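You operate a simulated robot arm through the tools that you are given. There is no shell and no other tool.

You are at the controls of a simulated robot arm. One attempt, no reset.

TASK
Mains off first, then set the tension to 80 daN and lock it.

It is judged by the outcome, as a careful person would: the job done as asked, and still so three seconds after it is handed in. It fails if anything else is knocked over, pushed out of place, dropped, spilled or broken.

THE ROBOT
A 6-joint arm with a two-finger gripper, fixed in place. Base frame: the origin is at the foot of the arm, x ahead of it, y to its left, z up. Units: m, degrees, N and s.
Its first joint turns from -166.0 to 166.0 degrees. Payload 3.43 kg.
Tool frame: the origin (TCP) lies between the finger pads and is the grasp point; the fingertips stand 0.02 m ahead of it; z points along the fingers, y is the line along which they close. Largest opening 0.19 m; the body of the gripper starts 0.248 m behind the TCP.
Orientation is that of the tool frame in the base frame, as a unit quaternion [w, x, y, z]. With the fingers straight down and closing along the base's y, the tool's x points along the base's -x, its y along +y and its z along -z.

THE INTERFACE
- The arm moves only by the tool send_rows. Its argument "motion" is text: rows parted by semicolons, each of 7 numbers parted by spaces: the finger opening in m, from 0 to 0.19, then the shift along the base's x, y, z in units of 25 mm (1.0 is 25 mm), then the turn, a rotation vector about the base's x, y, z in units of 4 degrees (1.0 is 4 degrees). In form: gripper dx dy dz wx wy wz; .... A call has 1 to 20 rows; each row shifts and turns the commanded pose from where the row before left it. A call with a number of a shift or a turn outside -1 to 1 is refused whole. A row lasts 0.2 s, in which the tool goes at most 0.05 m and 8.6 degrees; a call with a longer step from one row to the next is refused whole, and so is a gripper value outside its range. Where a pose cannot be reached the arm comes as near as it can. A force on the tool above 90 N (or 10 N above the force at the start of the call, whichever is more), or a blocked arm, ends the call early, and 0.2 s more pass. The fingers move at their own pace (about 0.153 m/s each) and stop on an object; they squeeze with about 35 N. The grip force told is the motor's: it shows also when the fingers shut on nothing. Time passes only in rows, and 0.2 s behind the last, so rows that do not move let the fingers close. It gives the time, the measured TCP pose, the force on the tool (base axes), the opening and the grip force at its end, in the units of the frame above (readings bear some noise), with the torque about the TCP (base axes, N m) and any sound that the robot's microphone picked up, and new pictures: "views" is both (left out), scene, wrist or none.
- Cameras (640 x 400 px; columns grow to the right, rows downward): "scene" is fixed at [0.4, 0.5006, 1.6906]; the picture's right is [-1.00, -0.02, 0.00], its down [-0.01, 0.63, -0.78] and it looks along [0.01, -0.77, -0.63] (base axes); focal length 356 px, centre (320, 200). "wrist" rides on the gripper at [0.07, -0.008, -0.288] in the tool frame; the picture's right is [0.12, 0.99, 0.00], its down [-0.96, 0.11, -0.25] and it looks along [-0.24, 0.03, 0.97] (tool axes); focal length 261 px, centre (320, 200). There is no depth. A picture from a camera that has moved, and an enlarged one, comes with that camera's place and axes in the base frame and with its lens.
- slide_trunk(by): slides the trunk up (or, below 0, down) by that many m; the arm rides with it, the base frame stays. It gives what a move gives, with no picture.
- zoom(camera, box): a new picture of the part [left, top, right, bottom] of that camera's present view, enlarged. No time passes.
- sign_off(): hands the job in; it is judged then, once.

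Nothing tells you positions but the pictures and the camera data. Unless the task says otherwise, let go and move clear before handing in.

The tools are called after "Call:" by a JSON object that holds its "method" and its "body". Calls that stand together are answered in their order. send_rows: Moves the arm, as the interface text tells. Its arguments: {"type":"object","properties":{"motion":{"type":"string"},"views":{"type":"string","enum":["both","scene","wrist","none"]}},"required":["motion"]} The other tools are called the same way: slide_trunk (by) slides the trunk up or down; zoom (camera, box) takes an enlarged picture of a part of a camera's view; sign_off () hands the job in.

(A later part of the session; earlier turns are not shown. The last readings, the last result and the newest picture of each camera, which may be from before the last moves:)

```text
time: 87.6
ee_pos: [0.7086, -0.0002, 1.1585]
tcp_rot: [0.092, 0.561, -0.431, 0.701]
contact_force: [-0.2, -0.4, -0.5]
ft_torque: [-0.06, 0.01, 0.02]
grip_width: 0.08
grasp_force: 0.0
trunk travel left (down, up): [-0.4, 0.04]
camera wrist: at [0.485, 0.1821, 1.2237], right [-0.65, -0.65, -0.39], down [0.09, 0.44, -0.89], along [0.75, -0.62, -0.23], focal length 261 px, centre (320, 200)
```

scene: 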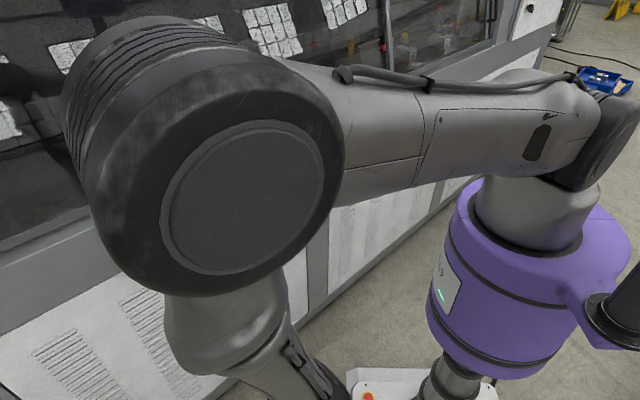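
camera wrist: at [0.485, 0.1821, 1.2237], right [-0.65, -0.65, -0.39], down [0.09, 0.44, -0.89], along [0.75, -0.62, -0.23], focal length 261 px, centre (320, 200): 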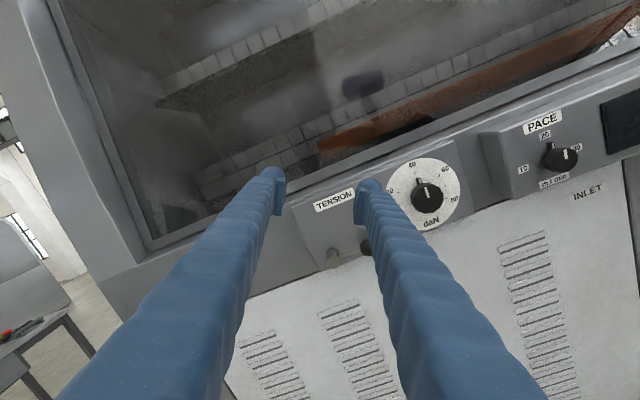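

In reach throughout. Now moving sideways and down to sit in front of the tension knob, still about 8 cm off.

Call:
{"method": "send_rows", "body": {"motion": "0.09 -0.336 -0.831 -0.5875 0 0 0; 0.09 -0.336 -0.831 -0.5875 0 0 0; 0.09 -0.336 -0.831 -0.5875 0 0 0; 0.09 -0.336 -0.831 -0.5875 0 0 0; 0.09 -0.336 -0.831 -0.5875 0 0 0; 0.09 -0.336 -0.831 -0.5875 0 0 0; 0.09 -0.336 -0.831 -0.5875 0 0 0; 0.09 -0.336 -0.831 -0.5875 0 0 0; 0.09 0 0 0 0 0 0", "views": "both"}}

Call:
{"method": "zoom", "body": {"camera": "wrist", "box": [240, 110, 400, 210]}}

```text
time: 89.6
ee_pos: [0.6426, -0.1719, 1.0423]
tcp_rot: [0.092, 0.561, -0.43, 0.701]
contact_force: [0.2, 0.1, -0.2]
ft_torque: [0.03, -0.02, 0.05]
grip_width: 0.0901
grasp_force: 0.1
trunk travel left (down, up): [-0.4, 0.04]
camera wrist: at [0.4188, 0.013, 1.1071], right [-0.65, -0.65, -0.39], down [0.09, 0.45, -0.89], along [0.75, -0.62, -0.23], focal length 261 px, centre (320, 200)
```

scene: 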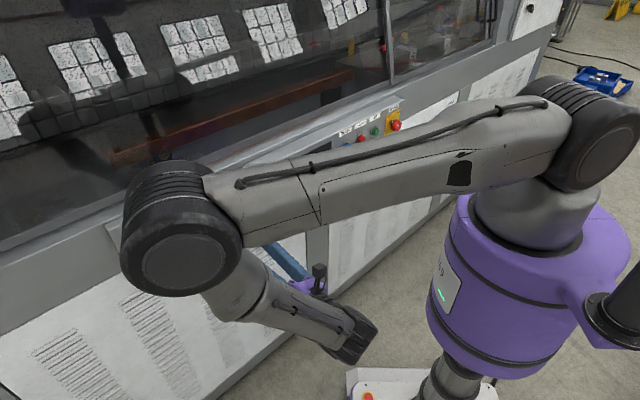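
wrist: 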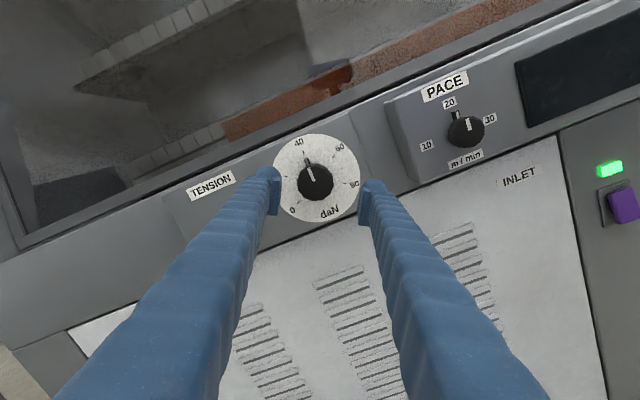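

```text
4.00 times, centred on (320, 160) of wrist
camera zoom: at [0.4188, 0.013, 1.1071], right [-0.65, -0.65, -0.39], down [0.09, 0.45, -0.89], along [0.75, -0.62, -0.23], focal length 1043 px, centre (320, 360)
```

zoom: 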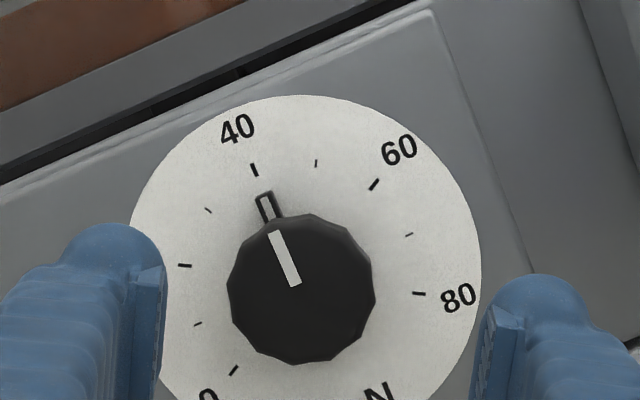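

The dial is now clearly readable: 40 at top, 80 at lower right, pointer at about 40. The knob is about 6 mm off the tool axis; I'll correct that while closing most of the gap.

Call:
{"method": "send_rows", "body": {"motion": "0.095 0.604 -0.514 0.011 0 0 0; 0.095 0.604 -0.514 0.011 0 0 0; 0.095 0.604 -0.514 0.011 0 0 0; 0.095 0.604 -0.514 0.011 0 0 0; 0.095 0 0 0 0 0 0", "views": "both"}}

Call:
{"method": "zoom", "body": {"camera": "wrist", "box": [240, 130, 400, 230]}}

```text
time: 90.8
ee_pos: [0.7014, -0.2199, 1.0412]
tcp_rot: [0.093, 0.561, -0.431, 0.7]
contact_force: [0.0, -0.4, -0.6]
ft_torque: [-0.02, -0.03, 0.04]
grip_width: 0.0947
grasp_force: 0.0
trunk travel left (down, up): [-0.4, 0.04]
camera wrist: at [0.4773, -0.0373, 1.1065], right [-0.65, -0.65, -0.39], down [0.09, 0.44, -0.89], along [0.75, -0.62, -0.23], focal length 261 px, centre (320, 200)
```

scene: 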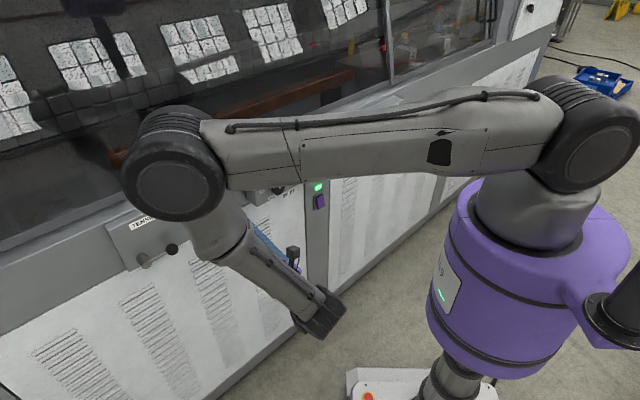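
wrist: 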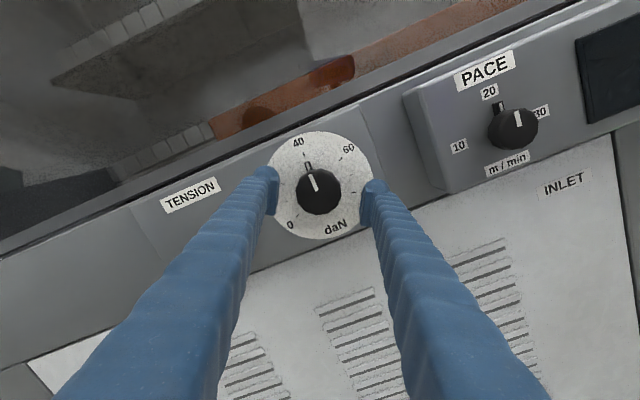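

```text
4.00 times, centred on (320, 180) of wrist
camera zoom: at [0.4773, -0.0373, 1.1065], right [-0.65, -0.65, -0.39], down [0.09, 0.44, -0.89], along [0.75, -0.62, -0.23], focal length 1043 px, centre (320, 280)
```

zoom: 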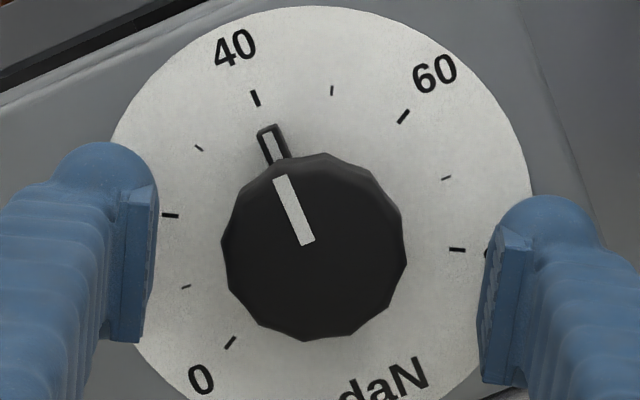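

Well centred now (about 1.5 mm). I'll go in the last 2 cm so the pads cover the cap, then close on it.

Call:
{"method": "send_rows", "body": {"motion": "0.095 0.325 -0.286 0.01 0 0 0; 0.095 0.325 -0.286 0.01 0 0 0; 0.095 0 0 0 0 0 0; 0.07 0 0 0 0 0 0; 0.04 0 0 0 0 0 0; 0.04 0 0 0 0 0 0; 0.04 0 0 0 0 0 0", "views": "both"}}

Call:
{"method": "zoom", "body": {"camera": "wrist", "box": [240, 130, 400, 230]}}

```text
time: 92.4
ee_pos: [0.7158, -0.2311, 1.0429]
tcp_rot: [0.093, 0.562, -0.43, 0.701]
contact_force: [-26.3, 20.2, -10.1]
ft_torque: [-0.81, -0.87, 1.76]
grip_width: 0.0514
grasp_force: 44.8
trunk travel left (down, up): [-0.4, 0.04]
camera wrist: at [0.4922, -0.0492, 1.1082], right [-0.65, -0.65, -0.39], down [0.09, 0.44, -0.89], along [0.75, -0.62, -0.23], focal length 261 px, centre (320, 200)
```

scene: 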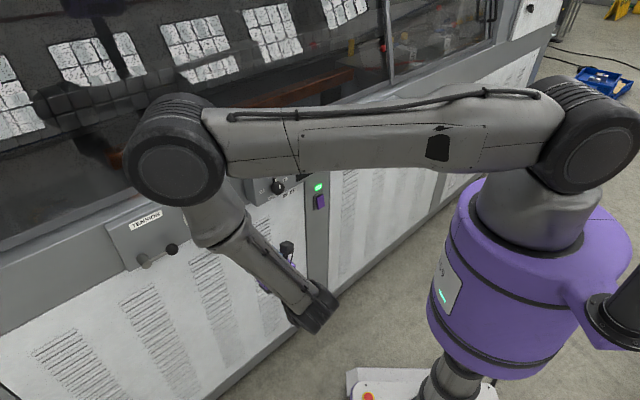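
wrist: 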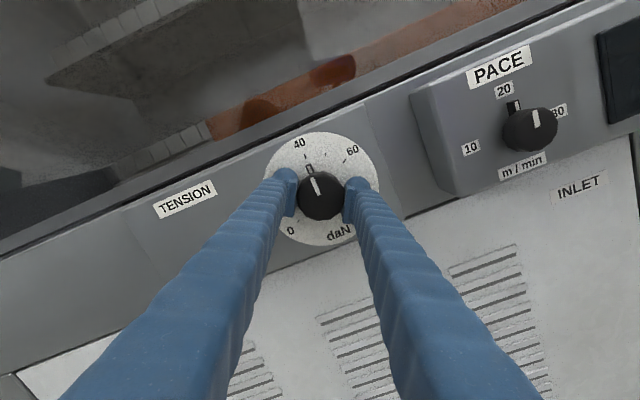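

```text
4.00 times, centred on (320, 180) of wrist
camera zoom: at [0.4922, -0.0492, 1.1082], right [-0.65, -0.65, -0.39], down [0.09, 0.44, -0.89], along [0.75, -0.62, -0.23], focal length 1043 px, centre (320, 280)
```

zoom: 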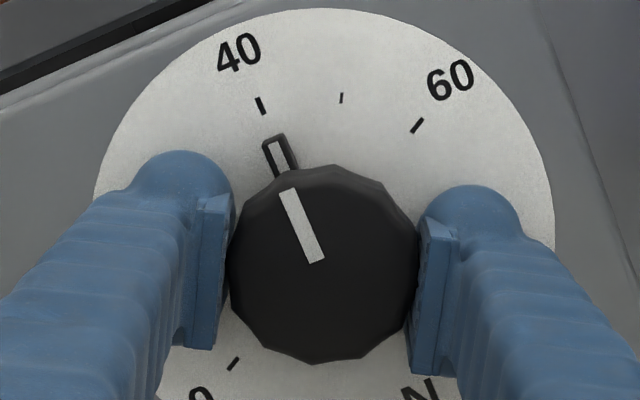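

Gripped at 51 mm, but a ~33 N push along the axis shows the fingertips are touching the dial face. I'll open, back off 7 mm, and regrip.

Call:
{"method": "send_rows", "body": {"motion": "0.08 0 0 0 0 0 0; 0.08 -0.1 0.1 0 0 0 0; 0.08 -0.1 0.1 0 0 0 0; 0.08 0 0 0 0 0 0", "views": "none"}}

Call:
{"method": "send_rows", "body": {"motion": "0.06 0 0 0 0 0 0; 0.04 0 0 0 0 0 0; 0.04 0 0 0 0 0 0; 0.04 0 0 0 0 0 0", "views": "wrist"}}

```text
time: 93.4
ee_pos: [0.7117, -0.2284, 1.0417]
tcp_rot: [0.093, 0.561, -0.431, 0.701]
contact_force: [-0.8, -1.0, 0.0]
ft_torque: [0.0, -0.01, -0.02]
grip_width: 0.0802
grasp_force: 0.2
trunk travel left (down, up): [-0.4, 0.04]
```

```text
time: 94.4
ee_pos: [0.7117, -0.2284, 1.0417]
tcp_rot: [0.092, 0.561, -0.431, 0.701]
contact_force: [0.9, -0.9, 1.5]
ft_torque: [0.01, 0.0, 0.01]
grip_width: 0.052
grasp_force: 45.0
trunk travel left (down, up): [-0.4, 0.04]
camera wrist: at [0.4881, -0.0455, 1.1076], right [-0.65, -0.65, -0.39], down [0.09, 0.44, -0.89], along [0.75, -0.62, -0.23], focal length 261 px, centre (320, 200)
```

wrist: 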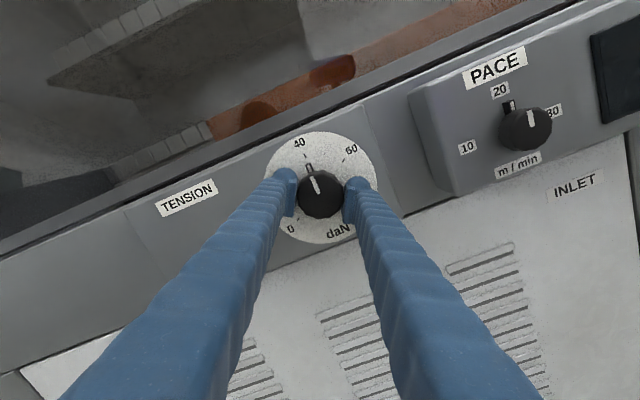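

Clean grip now, with almost no side force. I'll turn clockwise a small amount first to learn whether the knob moves freely or is locked.

Call:
{"method": "send_rows", "body": {"motion": "0.04 0 0 0 0.5 -0.5 0; 0.04 0 0 0 0.5 -0.5 0; 0.04 0 0 0 0.5 -0.5 0; 0.04 0 0 0 0.5 -0.5 0", "views": "wrist"}}

Call:
{"method": "zoom", "body": {"camera": "wrist", "box": [240, 130, 400, 230]}}

```text
time: 95.4
ee_pos: [0.7123, -0.2263, 1.0412]
tcp_rot: [0.021, 0.516, -0.484, 0.706]
contact_force: [-6.5, 6.4, -1.0]
ft_torque: [-0.31, 0.33, 0.08]
grip_width: 0.0524
grasp_force: 44.8
trunk travel left (down, up): [-0.4, 0.04]
camera wrist: at [0.4795, -0.0528, 1.1003], right [-0.58, -0.58, -0.57], down [0.21, 0.56, -0.8], along [0.78, -0.59, -0.21], focal length 261 px, centre (320, 200)
```

wrist: 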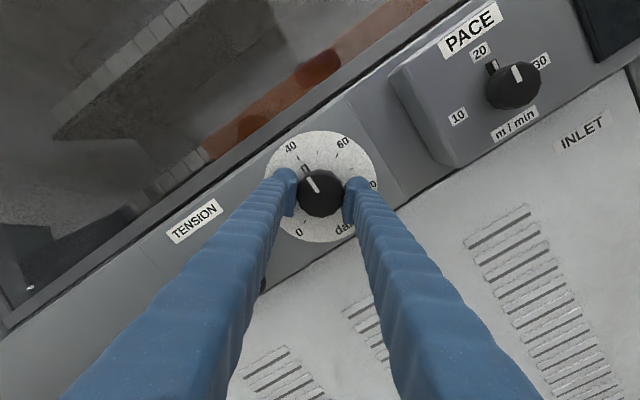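

```text
4.00 times, centred on (320, 180) of wrist
camera zoom: at [0.4795, -0.0528, 1.1003], right [-0.58, -0.58, -0.57], down [0.21, 0.56, -0.8], along [0.78, -0.59, -0.21], focal length 1043 px, centre (320, 280)
```

zoom: 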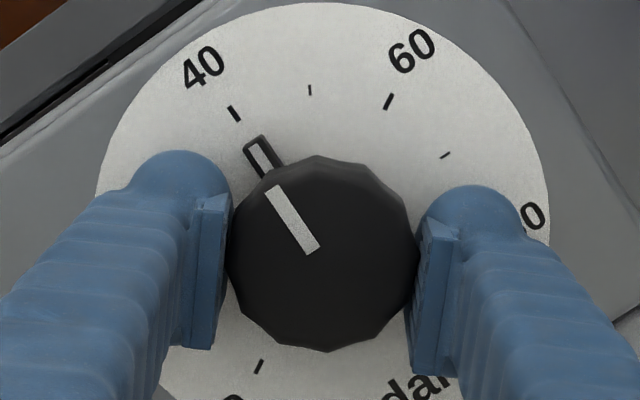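

The gripper turned 11° but the knob stayed at 40, slipping in the fingers: the dial is locked, so the level lever is the "locked" position. I'll let go, back off, and look at the lever to release it first.

Call:
{"method": "send_rows", "body": {"motion": "0.07 0 0 0 0 0 0; 0.09 0 0 0 0 0 0; 0.09 -0.6 0.6 0 0 0 0; 0.09 -0.8 0.8 0 0 0 0; 0.09 -0.8 0.8 0 0 0 0; 0.09 -0.8 0.8 0 0 0 0; 0.09 0 0 0 0 0 0", "views": "both"}}

Call:
{"method": "zoom", "body": {"camera": "wrist", "box": [190, 120, 390, 245]}}

Call:
{"method": "zoom", "body": {"camera": "scene", "box": [100, 195, 220, 280]}}

```text
time: 97.0
ee_pos: [0.6358, -0.1522, 1.0426]
tcp_rot: [0.023, 0.516, -0.484, 0.706]
contact_force: [0.2, -0.4, 0.9]
ft_torque: [-0.02, -0.01, -0.06]
grip_width: 0.09
grasp_force: 0.1
trunk travel left (down, up): [-0.4, 0.04]
camera wrist: at [0.4031, 0.0224, 1.1016], right [-0.58, -0.58, -0.57], down [0.21, 0.56, -0.8], along [0.78, -0.59, -0.21], focal length 261 px, centre (320, 200)
```

scene: 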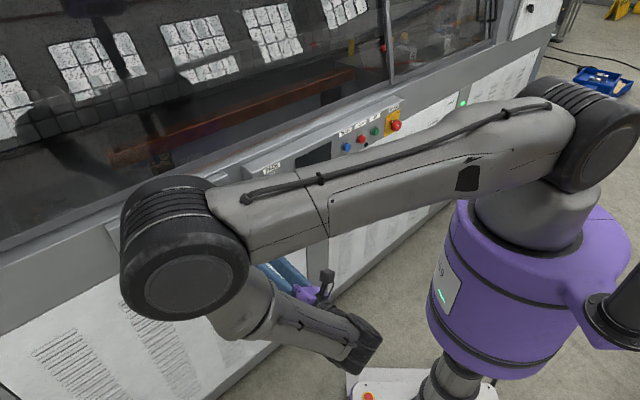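
wrist: 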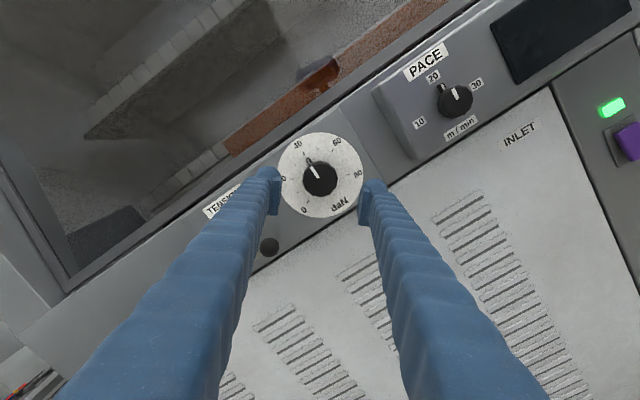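

```text
3.20 times, centred on (290, 182) of wrist
camera zoom: at [0.4031, 0.0224, 1.1016], right [-0.58, -0.58, -0.57], down [0.21, 0.56, -0.8], along [0.78, -0.59, -0.21], focal length 834 px, centre (416, 256)
```

zoom: 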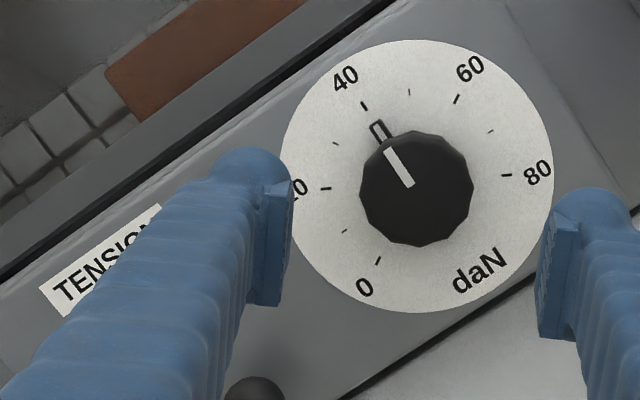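

```text
4.71 times, centred on (160, 238) of scene
camera zoom: at [0.4, 0.5006, 1.6906], right [-1.0, -0.02, 0.0], down [-0.01, 0.63, -0.78], along [0.01, -0.77, -0.63], focal length 1674 px, centre (1073, 24)
```

zoom: 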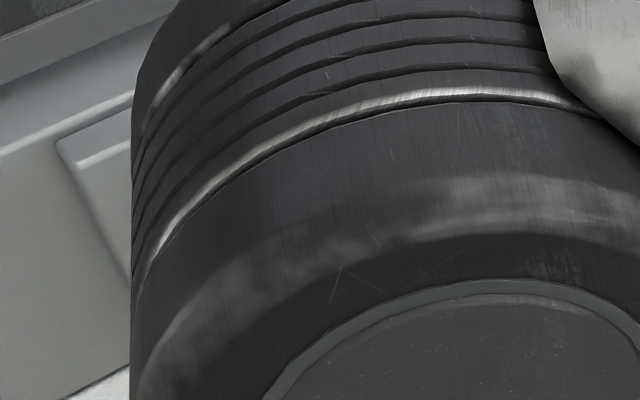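

Now moving across to the lever and rolling so the fingers will close above and below the ball.

Call:
{"method": "send_rows", "body": {"motion": "0.08 0.4 0.4 -0.212 0.95 -0.95 0; 0.08 0.4 0.4 -0.212 0.95 -0.95 0; 0.08 0.4 0.4 -0.212 0.95 -0.95 0; 0.08 0.4 0.4 -0.212 0.95 -0.95 0; 0.08 0.4 0.4 -0.212 0.95 -0.95 0; 0.08 0.4 0.4 -0.212 0.95 -0.95 0; 0.08 0.4 0.4 -0.212 0.95 -0.95 0; 0.08 0.4 0.4 -0.212 0.95 -0.95 0; 0.08 0.4 0.4 -0.212 0.95 -0.95 0; 0.08 0 0 0 0 0 0", "views": "both"}}

Call:
{"method": "zoom", "body": {"camera": "wrist", "box": [240, 110, 400, 210]}}

```text
time: 99.2
ee_pos: [0.7274, -0.0618, 0.995]
tcp_rot: [-0.268, 0.272, -0.653, 0.654]
contact_force: [0.5, 0.1, 0.0]
ft_torque: [0.03, 0.0, 0.02]
grip_width: 0.0801
grasp_force: 0.1
trunk travel left (down, up): [-0.4, 0.04]
camera wrist: at [0.4737, 0.091, 1.0044], right [-0.09, -0.09, -0.99], down [0.5, 0.86, -0.12], along [0.86, -0.51, -0.03], focal length 261 px, centre (320, 200)
```

scene: 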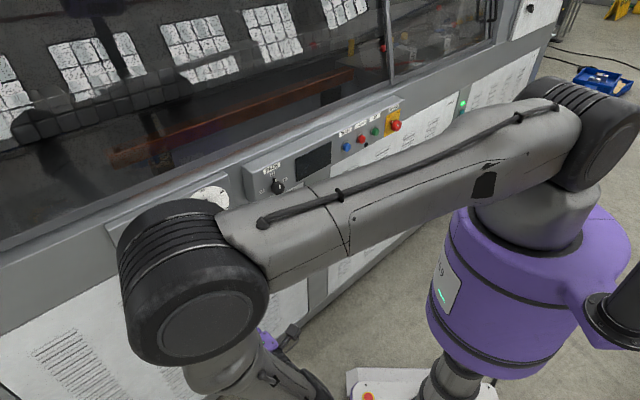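
wrist: 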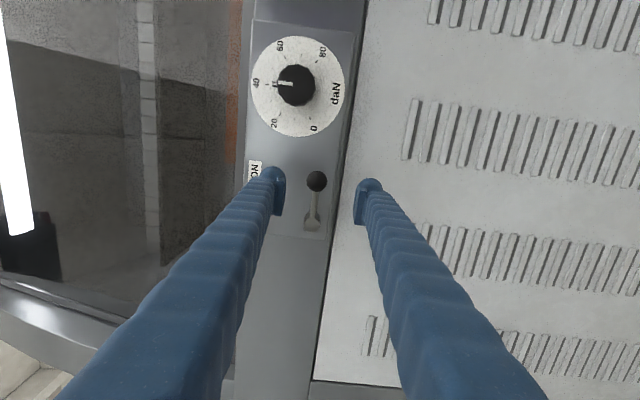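

```text
4.00 times, centred on (320, 160) of wrist
camera zoom: at [0.4737, 0.091, 1.0044], right [-0.09, -0.09, -0.99], down [0.5, 0.86, -0.12], along [0.86, -0.51, -0.03], focal length 1043 px, centre (320, 360)
```

zoom: 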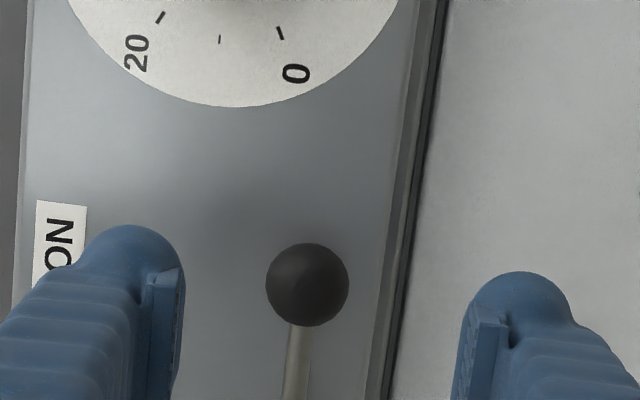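

The lever ball (32 mm) is about 5 mm above the tool axis and the arm is level. I'll centre on it and move in.

Call:
{"method": "send_rows", "body": {"motion": "0.08 0.716 -0.698 0.045 0 0 0; 0.08 0.716 -0.698 0.045 0 0 0; 0.08 0.716 -0.698 0.045 0 0 0; 0.08 0.716 -0.698 0.045 0 0 0; 0.08 0 0 0 0 0 0", "views": "wrist"}}

Call:
{"method": "zoom", "body": {"camera": "wrist", "box": [240, 130, 400, 230]}}

```text
time: 100.4
ee_pos: [0.797, -0.133, 0.9979]
tcp_rot: [-0.269, 0.273, -0.653, 0.653]
contact_force: [-0.2, -1.0, 0.4]
ft_torque: [0.02, 0.03, 0.03]
grip_width: 0.0803
grasp_force: 0.1
trunk travel left (down, up): [-0.4, 0.04]
camera wrist: at [0.544, 0.0202, 1.0076], right [-0.09, -0.09, -0.99], down [0.5, 0.86, -0.12], along [0.86, -0.51, -0.03], focal length 261 px, centre (320, 200)
```

wrist: 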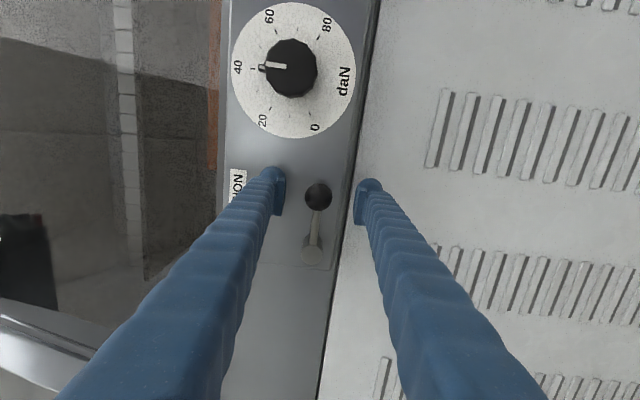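

```text
4.00 times, centred on (320, 180) of wrist
camera zoom: at [0.544, 0.0202, 1.0076], right [-0.09, -0.09, -0.99], down [0.5, 0.86, -0.12], along [0.86, -0.51, -0.03], focal length 1043 px, centre (320, 280)
```

zoom: 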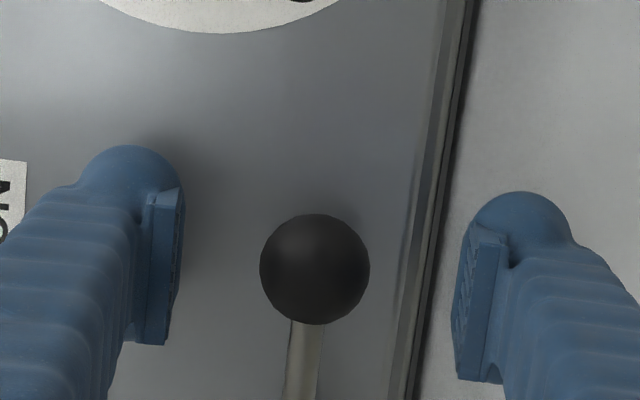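

Ball nearly centred; a 3 mm nudge, then close on it.

Call:
{"method": "send_rows", "body": {"motion": "0.08 0.08 0.08 0.03 0 0 0; 0.05 0 0 0 0 0 0; 0.02 0 0 0 0 0 0; 0.02 0 0 0 0 0 0; 0.02 0 0 0 0 0 0", "views": "wrist"}}

Call:
{"method": "zoom", "body": {"camera": "wrist", "box": [240, 130, 400, 230]}}

```text
time: 101.6
ee_pos: [0.8014, -0.1293, 0.9999]
tcp_rot: [-0.268, 0.272, -0.652, 0.655]
contact_force: [3.3, -1.4, 7.5]
ft_torque: [0.04, -0.09, -0.01]
grip_width: 0.0289
grasp_force: 45.0
trunk travel left (down, up): [-0.4, 0.04]
camera wrist: at [0.5469, 0.0227, 1.0086], right [-0.09, -0.09, -0.99], down [0.5, 0.86, -0.12], along [0.86, -0.51, -0.03], focal length 261 px, centre (320, 200)
```

wrist: 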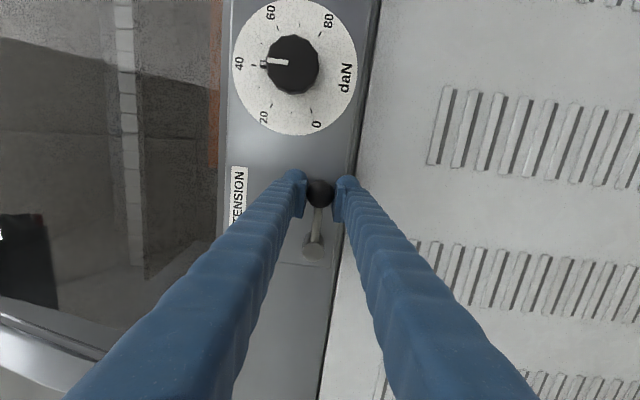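

```text
4.00 times, centred on (320, 180) of wrist
camera zoom: at [0.5469, 0.0227, 1.0086], right [-0.09, -0.09, -0.99], down [0.5, 0.86, -0.12], along [0.86, -0.51, -0.03], focal length 1043 px, centre (320, 280)
```

zoom: 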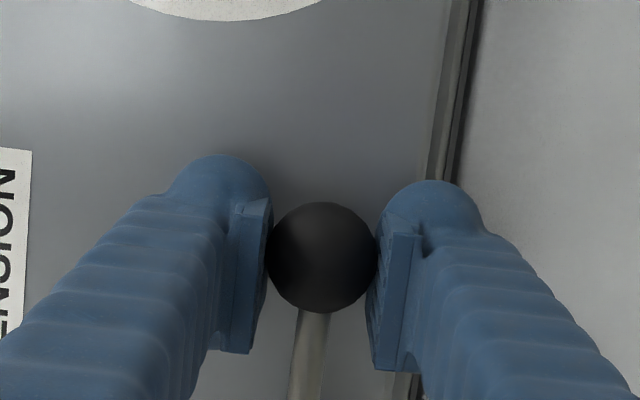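

Ball gripped. I'll try easing the lever upward (counter-clockwise) along its arc by about 11° and feel for resistance.

Call:
{"method": "send_rows", "body": {"motion": "0.02 0.005 0.005 0.13 -0.5 0.5 0; 0.02 0.01 0.01 0.13 -0.5 0.5 0; 0.02 0.015 0.015 0.13 -0.5 0.5 0; 0.02 0.02 0.02 0.13 -0.5 0.5 0; 0.02 0 0 0 0 0 0", "views": "wrist"}}

Call:
{"method": "zoom", "body": {"camera": "wrist", "box": [240, 130, 400, 230]}}

```text
time: 102.8
ee_pos: [0.8026, -0.1293, 1.0132]
tcp_rot: [-0.202, 0.337, -0.623, 0.677]
contact_force: [-5.0, -1.2, -6.2]
ft_torque: [-0.24, 0.26, -0.01]
grip_width: 0.0293
grasp_force: 45.1
trunk travel left (down, up): [-0.4, 0.04]
camera wrist: at [0.5504, 0.0258, 1.0357], right [-0.23, -0.22, -0.95], down [0.47, 0.82, -0.31], along [0.85, -0.52, -0.08], focal length 261 px, centre (320, 200)
```

wrist: 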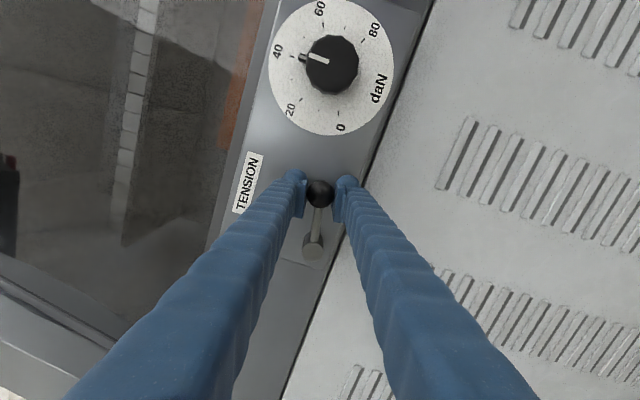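

```text
4.00 times, centred on (320, 180) of wrist
camera zoom: at [0.5504, 0.0258, 1.0357], right [-0.23, -0.22, -0.95], down [0.47, 0.82, -0.31], along [0.85, -0.52, -0.08], focal length 1043 px, centre (320, 280)
```

zoom: 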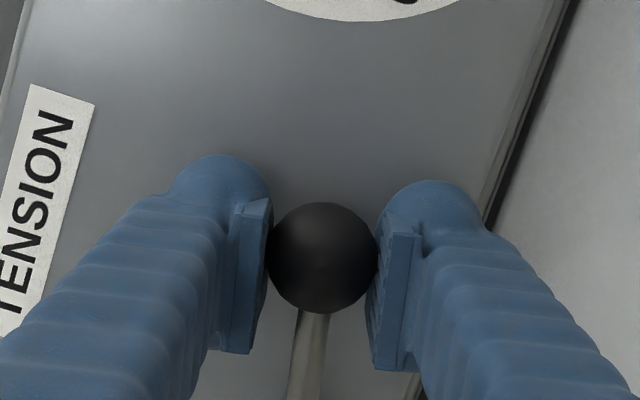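

The lever moves up freely with little resistance. I'll continue along its arc in steps, watching the force for an end stop.

Call:
{"method": "send_rows", "body": {"motion": "0.02 0.0457 0.0457 0.2566 -1 1 0; 0.02 0.0633 0.0633 0.2489 -1 1 0; 0.02 0.0803 0.0803 0.2387 -1 1 0; 0.02 0.0967 0.0967 0.2265 -1 1 0; 0.02 0.112 0.112 0.212 -1 1 0; 0.02 0.126 0.126 0.195 -1 1 0", "views": "wrist"}}

```text
time: 104.2
ee_pos: [0.8153, -0.1165, 1.0475]
tcp_rot: [0.003, 0.504, -0.496, 0.707]
contact_force: [1.3, 3.1, -4.9]
ft_torque: [-0.08, 0.03, -0.1]
grip_width: 0.0289
grasp_force: 44.9
trunk travel left (down, up): [-0.4, 0.04]
camera wrist: at [0.5812, 0.0558, 1.1041], right [-0.56, -0.56, -0.61], down [0.24, 0.59, -0.77], along [0.79, -0.58, -0.2], focal length 261 px, centre (320, 200)
```

wrist: 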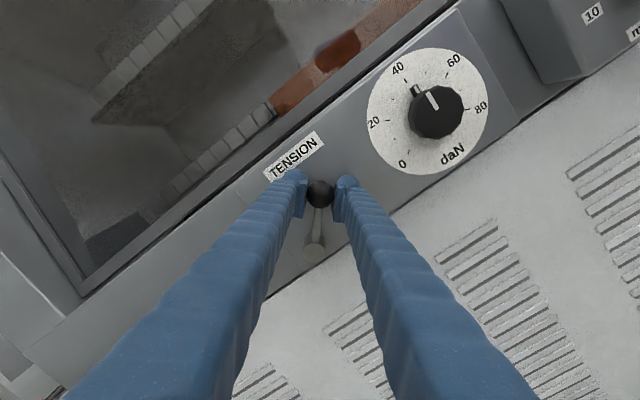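

Still free at about 45°. Continuing toward vertical.

Call:
{"method": "send_rows", "body": {"motion": "0.02 0.1392 0.1392 0.1768 -1 1 0; 0.02 0.1509 0.1509 0.1565 -1 1 0; 0.02 0.1608 0.1608 0.1345 -1 1 0; 0.02 0.1697 0.1697 0.1116 -1 1 0", "views": "wrist"}}

Call:
{"method": "send_rows", "body": {"motion": "0.02 0.1766 0.1766 0.0874 -1 1 0; 0.02 0.1818 0.1818 0.0624 -1 1 0; 0.02 0.185 0.185 0.0366 -1 1 0; 0.02 0.1866 0.1866 0.0108 -1 1 0", "views": "wrist"}}

```text
time: 105.2
ee_pos: [0.8317, -0.1, 1.0621]
tcp_rot: [0.144, 0.591, -0.389, 0.692]
contact_force: [2.9, -10.4, -3.7]
ft_torque: [-0.28, 0.14, -0.11]
grip_width: 0.0286
grasp_force: 45.0
trunk travel left (down, up): [-0.4, 0.04]
camera wrist: at [0.615, 0.0894, 1.1306], right [-0.68, -0.68, -0.26], down [0.0, 0.35, -0.94], along [0.73, -0.64, -0.24], focal length 261 px, centre (320, 200)
```

wrist: 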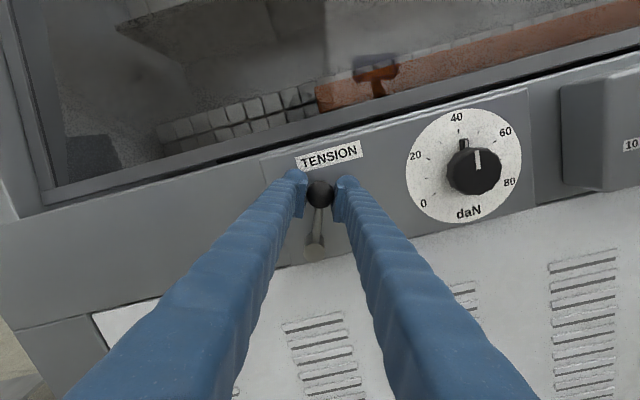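

```text
time: 106.2
ee_pos: [0.8417, -0.0918, 1.0636]
tcp_rot: [0.28, 0.656, -0.27, 0.647]
contact_force: [-34.1, -59.8, -14.2]
ft_torque: [0.52, -0.35, 0.18]
grip_width: 0.0285
grasp_force: 44.9
trunk travel left (down, up): [-0.4, 0.04]
camera wrist: at [0.6482, 0.1205, 1.1352], right [-0.71, -0.69, 0.14], down [-0.27, 0.09, -0.96], along [0.65, -0.72, -0.25], focal length 261 px, centre (320, 200)
```

wrist: 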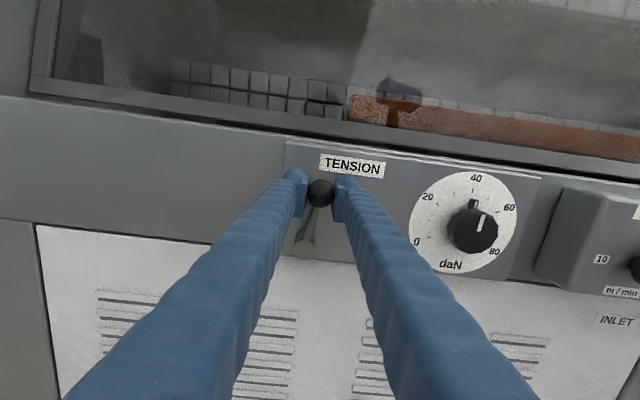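

A firm stop at about 80° (66 N against the lever), so it is fully up. I'll ease off the pressure, let go of the ball and back out.

Call:
{"method": "send_rows", "body": {"motion": "0.02 -0.1 -0.1 0 0 0 0; 0.02 -0.1 -0.1 0 0 0 0", "views": "none"}}

Call:
{"method": "send_rows", "body": {"motion": "0.05 0 0 0 0 0 0; 0.08 0 0 0 0 0 0; 0.08 -0.6 0.6 0 0 0 0; 0.08 -0.8 0.8 0 0 0 0; 0.08 -0.8 0.8 0 0 0 0; 0.08 -0.6 0.6 0 0 0 0; 0.08 0 0 0 0 0 0", "views": "both"}}

Call:
{"method": "zoom", "body": {"camera": "wrist", "box": [240, 110, 480, 260]}}

```text
time: 106.8
ee_pos: [0.8419, -0.0937, 1.0634]
tcp_rot: [0.277, 0.656, -0.269, 0.648]
contact_force: [-25.0, -45.3, -32.1]
ft_torque: [0.3, -0.46, -0.07]
grip_width: 0.0281
grasp_force: 45.0
trunk travel left (down, up): [-0.4, 0.04]
```

```text
time: 108.4
ee_pos: [0.7745, -0.0162, 1.0659]
tcp_rot: [0.277, 0.655, -0.266, 0.651]
contact_force: [-1.0, 0.3, 0.9]
ft_torque: [0.03, 0.03, 0.0]
grip_width: 0.0801
grasp_force: 0.0
trunk travel left (down, up): [-0.4, 0.04]
camera wrist: at [0.577, 0.1934, 1.1359], right [-0.7, -0.7, 0.13], down [-0.27, 0.08, -0.96], along [0.66, -0.71, -0.25], focal length 261 px, centre (320, 200)
```

scene: 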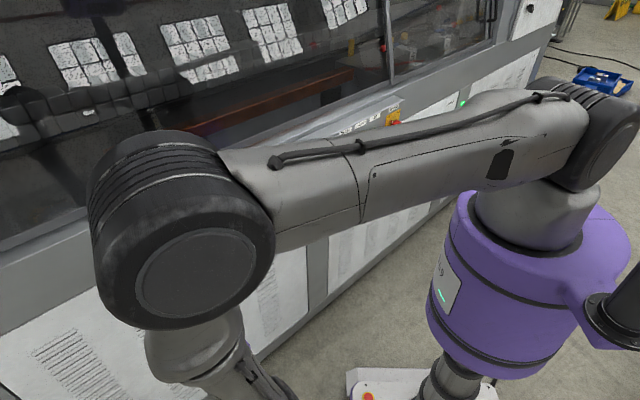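
wrist: 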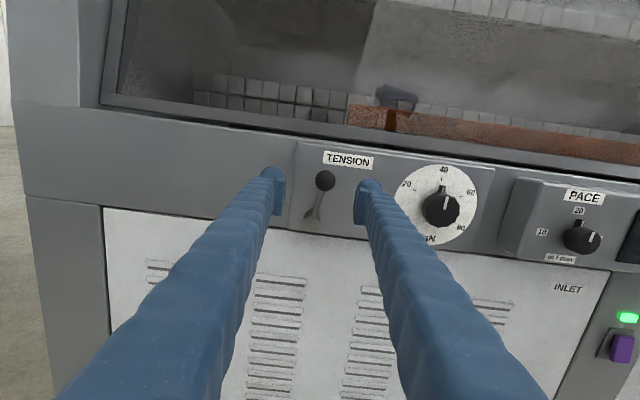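

```text
2.67 times, centred on (360, 185) of wrist
camera zoom: at [0.577, 0.1934, 1.1359], right [-0.7, -0.7, 0.13], down [-0.27, 0.08, -0.96], along [0.66, -0.71, -0.25], focal length 695 px, centre (213, 240)
```

zoom: 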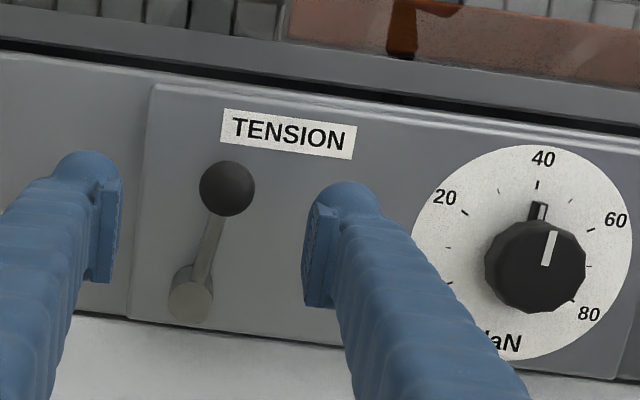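

The lever now rests up and the dial is presumably free. Moving back in front of the tension knob, fingers horizontal this time.

Call:
{"method": "send_rows", "body": {"motion": "0.09 -0.919 -0.919 -0.159 0 0 0; 0.09 -0.919 -0.919 -0.159 0 0 0; 0.09 -0.919 -0.919 -0.159 0 0 0; 0.09 -0.919 -0.919 -0.159 0 0 0; 0.09 -0.919 -0.919 -0.159 0 0 0; 0.09 -0.919 -0.919 -0.159 0 0 0; 0.09 0 0 0 0 0 0", "views": "wrist"}}

Call:
{"method": "zoom", "body": {"camera": "wrist", "box": [240, 110, 400, 210]}}

```text
time: 110.0
ee_pos: [0.6381, -0.1544, 1.0447]
tcp_rot: [0.275, 0.656, -0.265, 0.651]
contact_force: [-0.1, 0.0, -0.2]
ft_torque: [-0.01, 0.01, 0.03]
grip_width: 0.0899
grasp_force: 0.0
trunk travel left (down, up): [-0.4, 0.04]
camera wrist: at [0.4412, 0.0553, 1.1142], right [-0.7, -0.7, 0.13], down [-0.27, 0.08, -0.96], along [0.66, -0.71, -0.25], focal length 261 px, centre (320, 200)
```

wrist: 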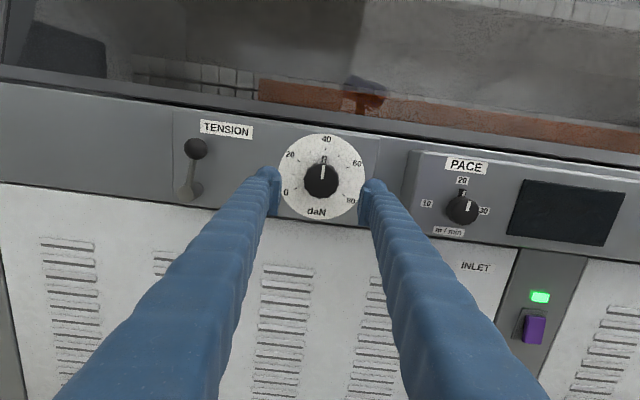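

```text
4.00 times, centred on (320, 160) of wrist
camera zoom: at [0.4412, 0.0553, 1.1142], right [-0.7, -0.7, 0.13], down [-0.27, 0.08, -0.96], along [0.66, -0.71, -0.25], focal length 1043 px, centre (320, 360)
```

zoom: 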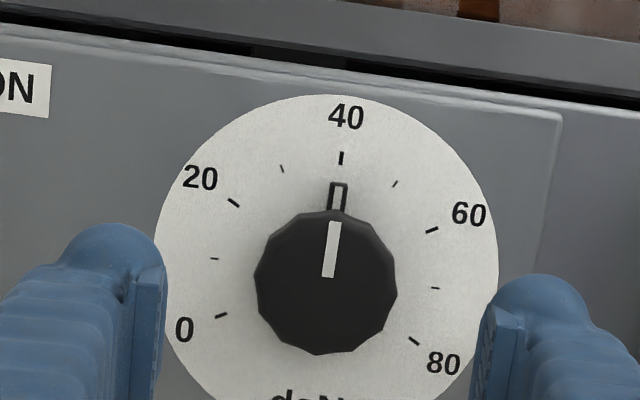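

The dial is now seen upright: pointer at 40, 80 is 120° clockwise from it. I'll move in to the same depth as the clean grip before.

Call:
{"method": "send_rows", "body": {"motion": "0.09 0.586 -0.603 -0.016 0 0 0; 0.09 0.586 -0.603 -0.016 0 0 0; 0.09 0.586 -0.603 -0.016 0 0 0; 0.09 0.586 -0.603 -0.016 0 0 0; 0.09 0.586 -0.603 -0.016 0 0 0; 0.09 0 0 0 0 0 0", "views": "wrist"}}

Call:
{"method": "zoom", "body": {"camera": "wrist", "box": [240, 130, 400, 230]}}

```text
time: 111.4
ee_pos: [0.7114, -0.229, 1.0421]
tcp_rot: [0.276, 0.656, -0.265, 0.651]
contact_force: [0.3, -0.6, 0.4]
ft_torque: [0.0, -0.01, 0.07]
grip_width: 0.09
grasp_force: 0.1
trunk travel left (down, up): [-0.4, 0.04]
camera wrist: at [0.5137, -0.0189, 1.1115], right [-0.7, -0.7, 0.13], down [-0.27, 0.08, -0.96], along [0.66, -0.71, -0.25], focal length 261 px, centre (320, 200)
```

wrist: 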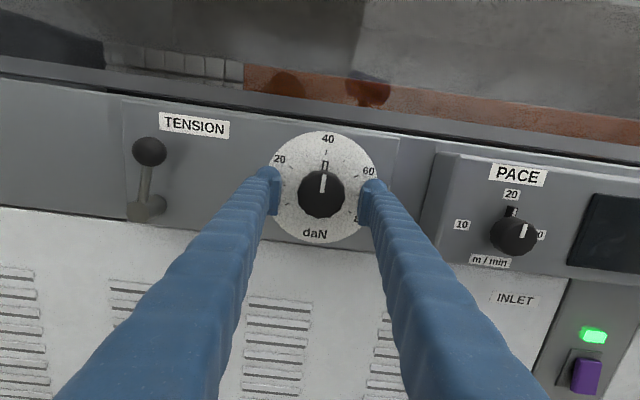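

```text
4.00 times, centred on (320, 180) of wrist
camera zoom: at [0.5137, -0.0189, 1.1115], right [-0.7, -0.7, 0.13], down [-0.27, 0.08, -0.96], along [0.66, -0.71, -0.25], focal length 1043 px, centre (320, 280)
```

zoom: 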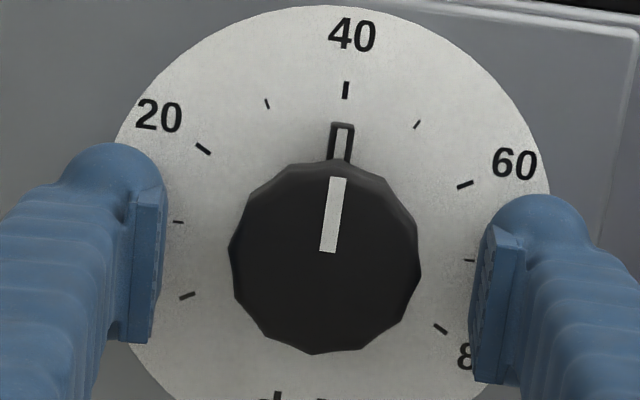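

Centred within 2 mm. Small nudge, close, then turn clockwise a first step.

Call:
{"method": "send_rows", "body": {"motion": "0.08 -0.042 -0.042 0.04 0 0 0; 0.06 0 0 0 0 0 0; 0.04 0 0 0 0 0 0; 0.04 0 0 0 0 0 0; 0.04 0 0 0 0 0 0", "views": "none"}}

Call:
{"method": "send_rows", "body": {"motion": "0.04 0 0 0 0.6 -0.6 0; 0.04 0 0 0 0.6 -0.6 0; 0.04 0 0 0 0.6 -0.6 0; 0.04 0 0 0 0.6 -0.6 0; 0.04 0 0 0 0.6 -0.6 0", "views": "wrist"}}

Call:
{"method": "zoom", "body": {"camera": "wrist", "box": [240, 130, 400, 230]}}

```text
time: 112.6
ee_pos: [0.7103, -0.2292, 1.0417]
tcp_rot: [0.276, 0.655, -0.266, 0.651]
contact_force: [9.6, 7.4, 0.0]
ft_torque: [0.05, 0.09, 0.2]
grip_width: 0.052
grasp_force: 45.3
trunk travel left (down, up): [-0.4, 0.04]
```

```text
time: 113.8
ee_pos: [0.7112, -0.2285, 1.0425]
tcp_rot: [0.176, 0.609, -0.359, 0.685]
contact_force: [26.9, 29.3, 6.3]
ft_torque: [-0.27, -0.11, 0.41]
grip_width: 0.0522
grasp_force: 44.8
trunk travel left (down, up): [-0.4, 0.04]
camera wrist: at [0.4975, -0.0344, 1.1118], right [-0.7, -0.7, -0.16], down [-0.06, 0.29, -0.96], along [0.72, -0.65, -0.24], focal length 261 px, centre (320, 200)
```

wrist: 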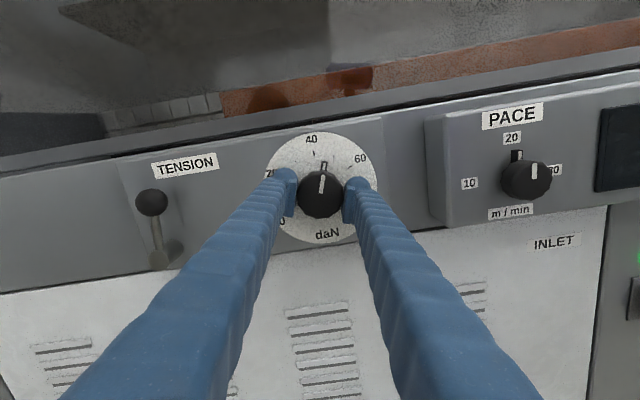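

```text
4.00 times, centred on (320, 180) of wrist
camera zoom: at [0.4975, -0.0344, 1.1118], right [-0.7, -0.7, -0.16], down [-0.06, 0.29, -0.96], along [0.72, -0.65, -0.24], focal length 1043 px, centre (320, 280)
```

zoom: 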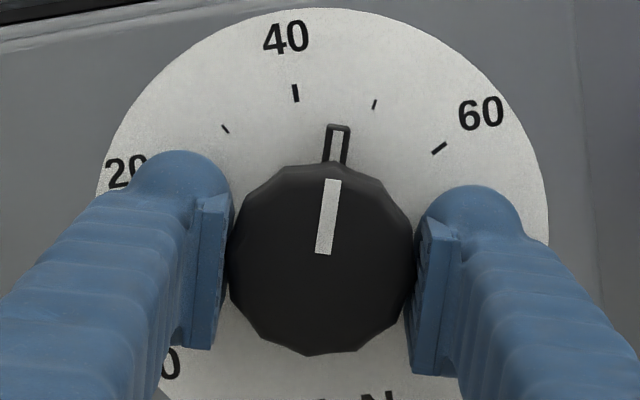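

The knob now turns with the gripper, so the lever did release it. There's some side force (~40 N) from my last nudge; I'll undo it and continue the turn.

Call:
{"method": "send_rows", "body": {"motion": "0.04 0.05 0.05 0 0.5 -0.5 0; 0.04 0 0 0 0.7 -0.7 0; 0.04 0 0 0 0.7 -0.7 0; 0.04 0 0 0 0.7 -0.7 0; 0.04 0 0 0 0.7 -0.7 0; 0.04 0 0 0 0.7 -0.7 0; 0.04 0 0 0 0.7 -0.7 0; 0.04 0 0 0 0.7 -0.7 0", "views": "wrist"}}

Call:
{"method": "zoom", "body": {"camera": "wrist", "box": [240, 130, 400, 230]}}

```text
time: 115.6
ee_pos: [0.7113, -0.229, 1.0436]
tcp_rot: [-0.01, 0.492, -0.508, 0.707]
contact_force: [33.4, 21.0, 17.8]
ft_torque: [-0.13, -0.01, -0.12]
grip_width: 0.0521
grasp_force: 45.3
trunk travel left (down, up): [-0.4, 0.04]
camera wrist: at [0.4741, -0.0575, 1.0972], right [-0.54, -0.54, -0.64], down [0.26, 0.61, -0.74], along [0.8, -0.57, -0.19], focal length 261 px, centre (320, 200)
```

wrist: 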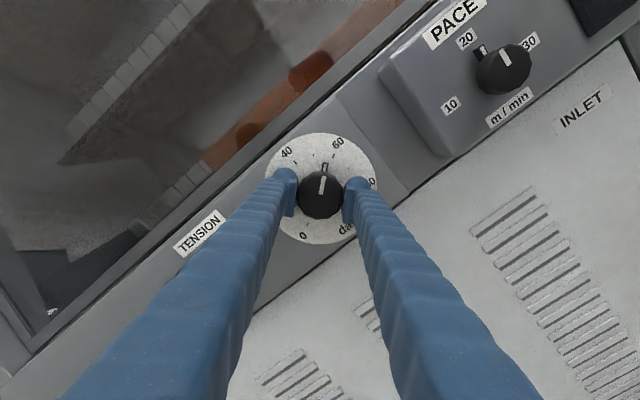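

```text
4.00 times, centred on (320, 180) of wrist
camera zoom: at [0.4741, -0.0575, 1.0972], right [-0.54, -0.54, -0.64], down [0.26, 0.61, -0.74], along [0.8, -0.57, -0.19], focal length 1043 px, centre (320, 280)
```

zoom: 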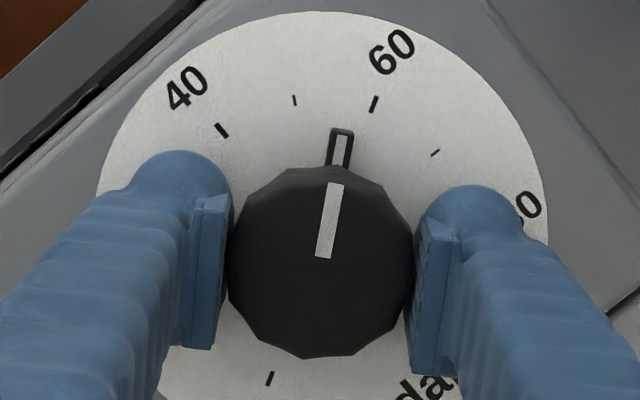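

Turning well (about 55 now). I'll relieve the remaining side force with a small shift and carry on.

Call:
{"method": "send_rows", "body": {"motion": "0.04 0.07 0.07 0.04 0 0 0; 0.04 0 0 0 0 0 0", "views": "none"}}

Call:
{"method": "send_rows", "body": {"motion": "0.04 0 0 0 0.7 -0.7 0; 0.04 0 0 0 0.7 -0.7 0; 0.04 0 0 0 0.7 -0.7 0; 0.04 0 0 0 0.7 -0.7 0; 0.04 0 0 0 0.7 -0.7 0; 0.04 0 0 0 0.7 -0.7 0; 0.04 0 0 0 0.7 -0.7 0; 0.04 0 0 0 0.7 -0.7 0", "views": "wrist"}}

Call:
{"method": "zoom", "body": {"camera": "wrist", "box": [240, 130, 400, 230]}}

```text
time: 116.2
ee_pos: [0.711, -0.2283, 1.0438]
tcp_rot: [-0.01, 0.493, -0.507, 0.707]
contact_force: [21.9, 10.4, 14.5]
ft_torque: [-0.31, -0.23, -0.07]
grip_width: 0.0522
grasp_force: 45.0
trunk travel left (down, up): [-0.4, 0.04]
```

```text
time: 118.0
ee_pos: [0.7108, -0.2279, 1.0452]
tcp_rot: [-0.203, 0.335, -0.623, 0.677]
contact_force: [8.0, 11.3, 20.1]
ft_torque: [-0.11, -0.07, 0.39]
grip_width: 0.0523
grasp_force: 45.1
trunk travel left (down, up): [-0.4, 0.04]
camera wrist: at [0.4587, -0.0727, 1.0666], right [-0.22, -0.22, -0.95], down [0.47, 0.82, -0.31], along [0.85, -0.52, -0.08], focal length 261 px, centre (320, 200)
```

wrist: 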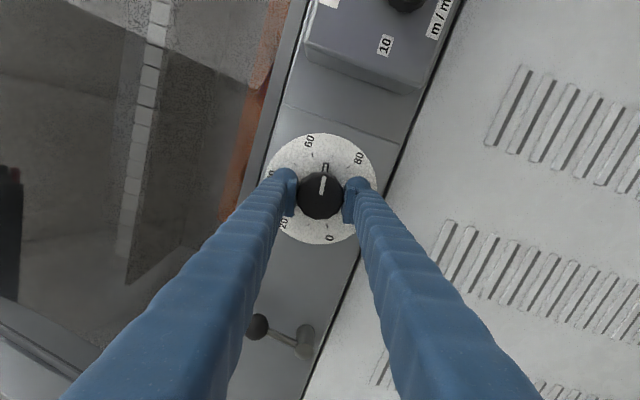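

```text
4.00 times, centred on (320, 180) of wrist
camera zoom: at [0.4587, -0.0727, 1.0666], right [-0.22, -0.22, -0.95], down [0.47, 0.82, -0.31], along [0.85, -0.52, -0.08], focal length 1043 px, centre (320, 280)
```

zoom: 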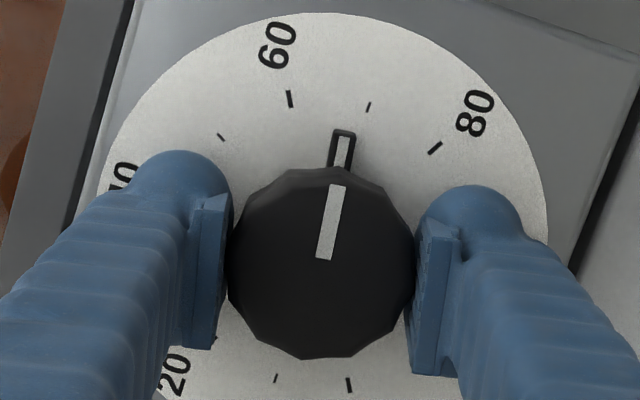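

Pointer near 66. Continuing toward 80, then I'll fine-tune.

Call:
{"method": "send_rows", "body": {"motion": "0.04 0.01 0.01 0.03 0.7 -0.7 0; 0.04 0 0 0 0.7 -0.7 0; 0.04 0 0 0 0.7 -0.7 0; 0.04 0 0 0 0.7 -0.7 0; 0.04 0 0 0 0.7 -0.7 0; 0.04 0 0 0 0.7 -0.7 0; 0.04 0 0 0 0.7 -0.7 0; 0.04 0 0 0 0.7 -0.7 0; 0.04 0 0 0 0 0 0", "views": "wrist"}}

Call:
{"method": "zoom", "body": {"camera": "wrist", "box": [240, 130, 400, 230]}}

```text
time: 120.0
ee_pos: [0.7104, -0.2271, 1.0448]
tcp_rot: [0.381, -0.153, 0.69, -0.597]
contact_force: [3.6, 7.5, 28.2]
ft_torque: [-0.07, -0.09, -0.04]
grip_width: 0.0518
grasp_force: 44.6
trunk travel left (down, up): [-0.4, 0.04]
camera wrist: at [0.4565, -0.0748, 1.0278], right [0.16, 0.16, -0.97], down [0.49, 0.84, 0.22], along [0.86, -0.51, 0.06], focal length 261 px, centre (320, 200)
```

wrist: 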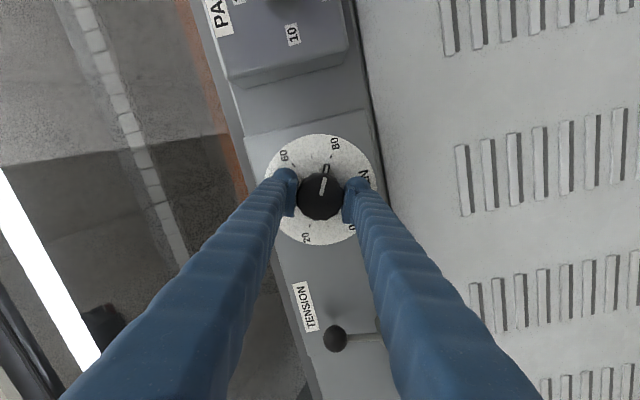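

```text
4.00 times, centred on (320, 180) of wrist
camera zoom: at [0.4565, -0.0748, 1.0278], right [0.16, 0.16, -0.97], down [0.49, 0.84, 0.22], along [0.86, -0.51, 0.06], focal length 1043 px, centre (320, 280)
```

zoom: 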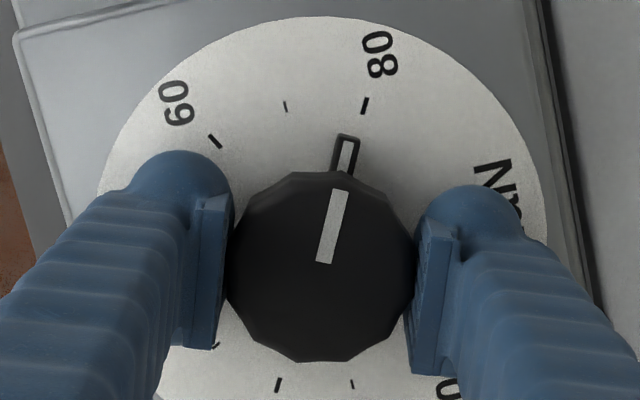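

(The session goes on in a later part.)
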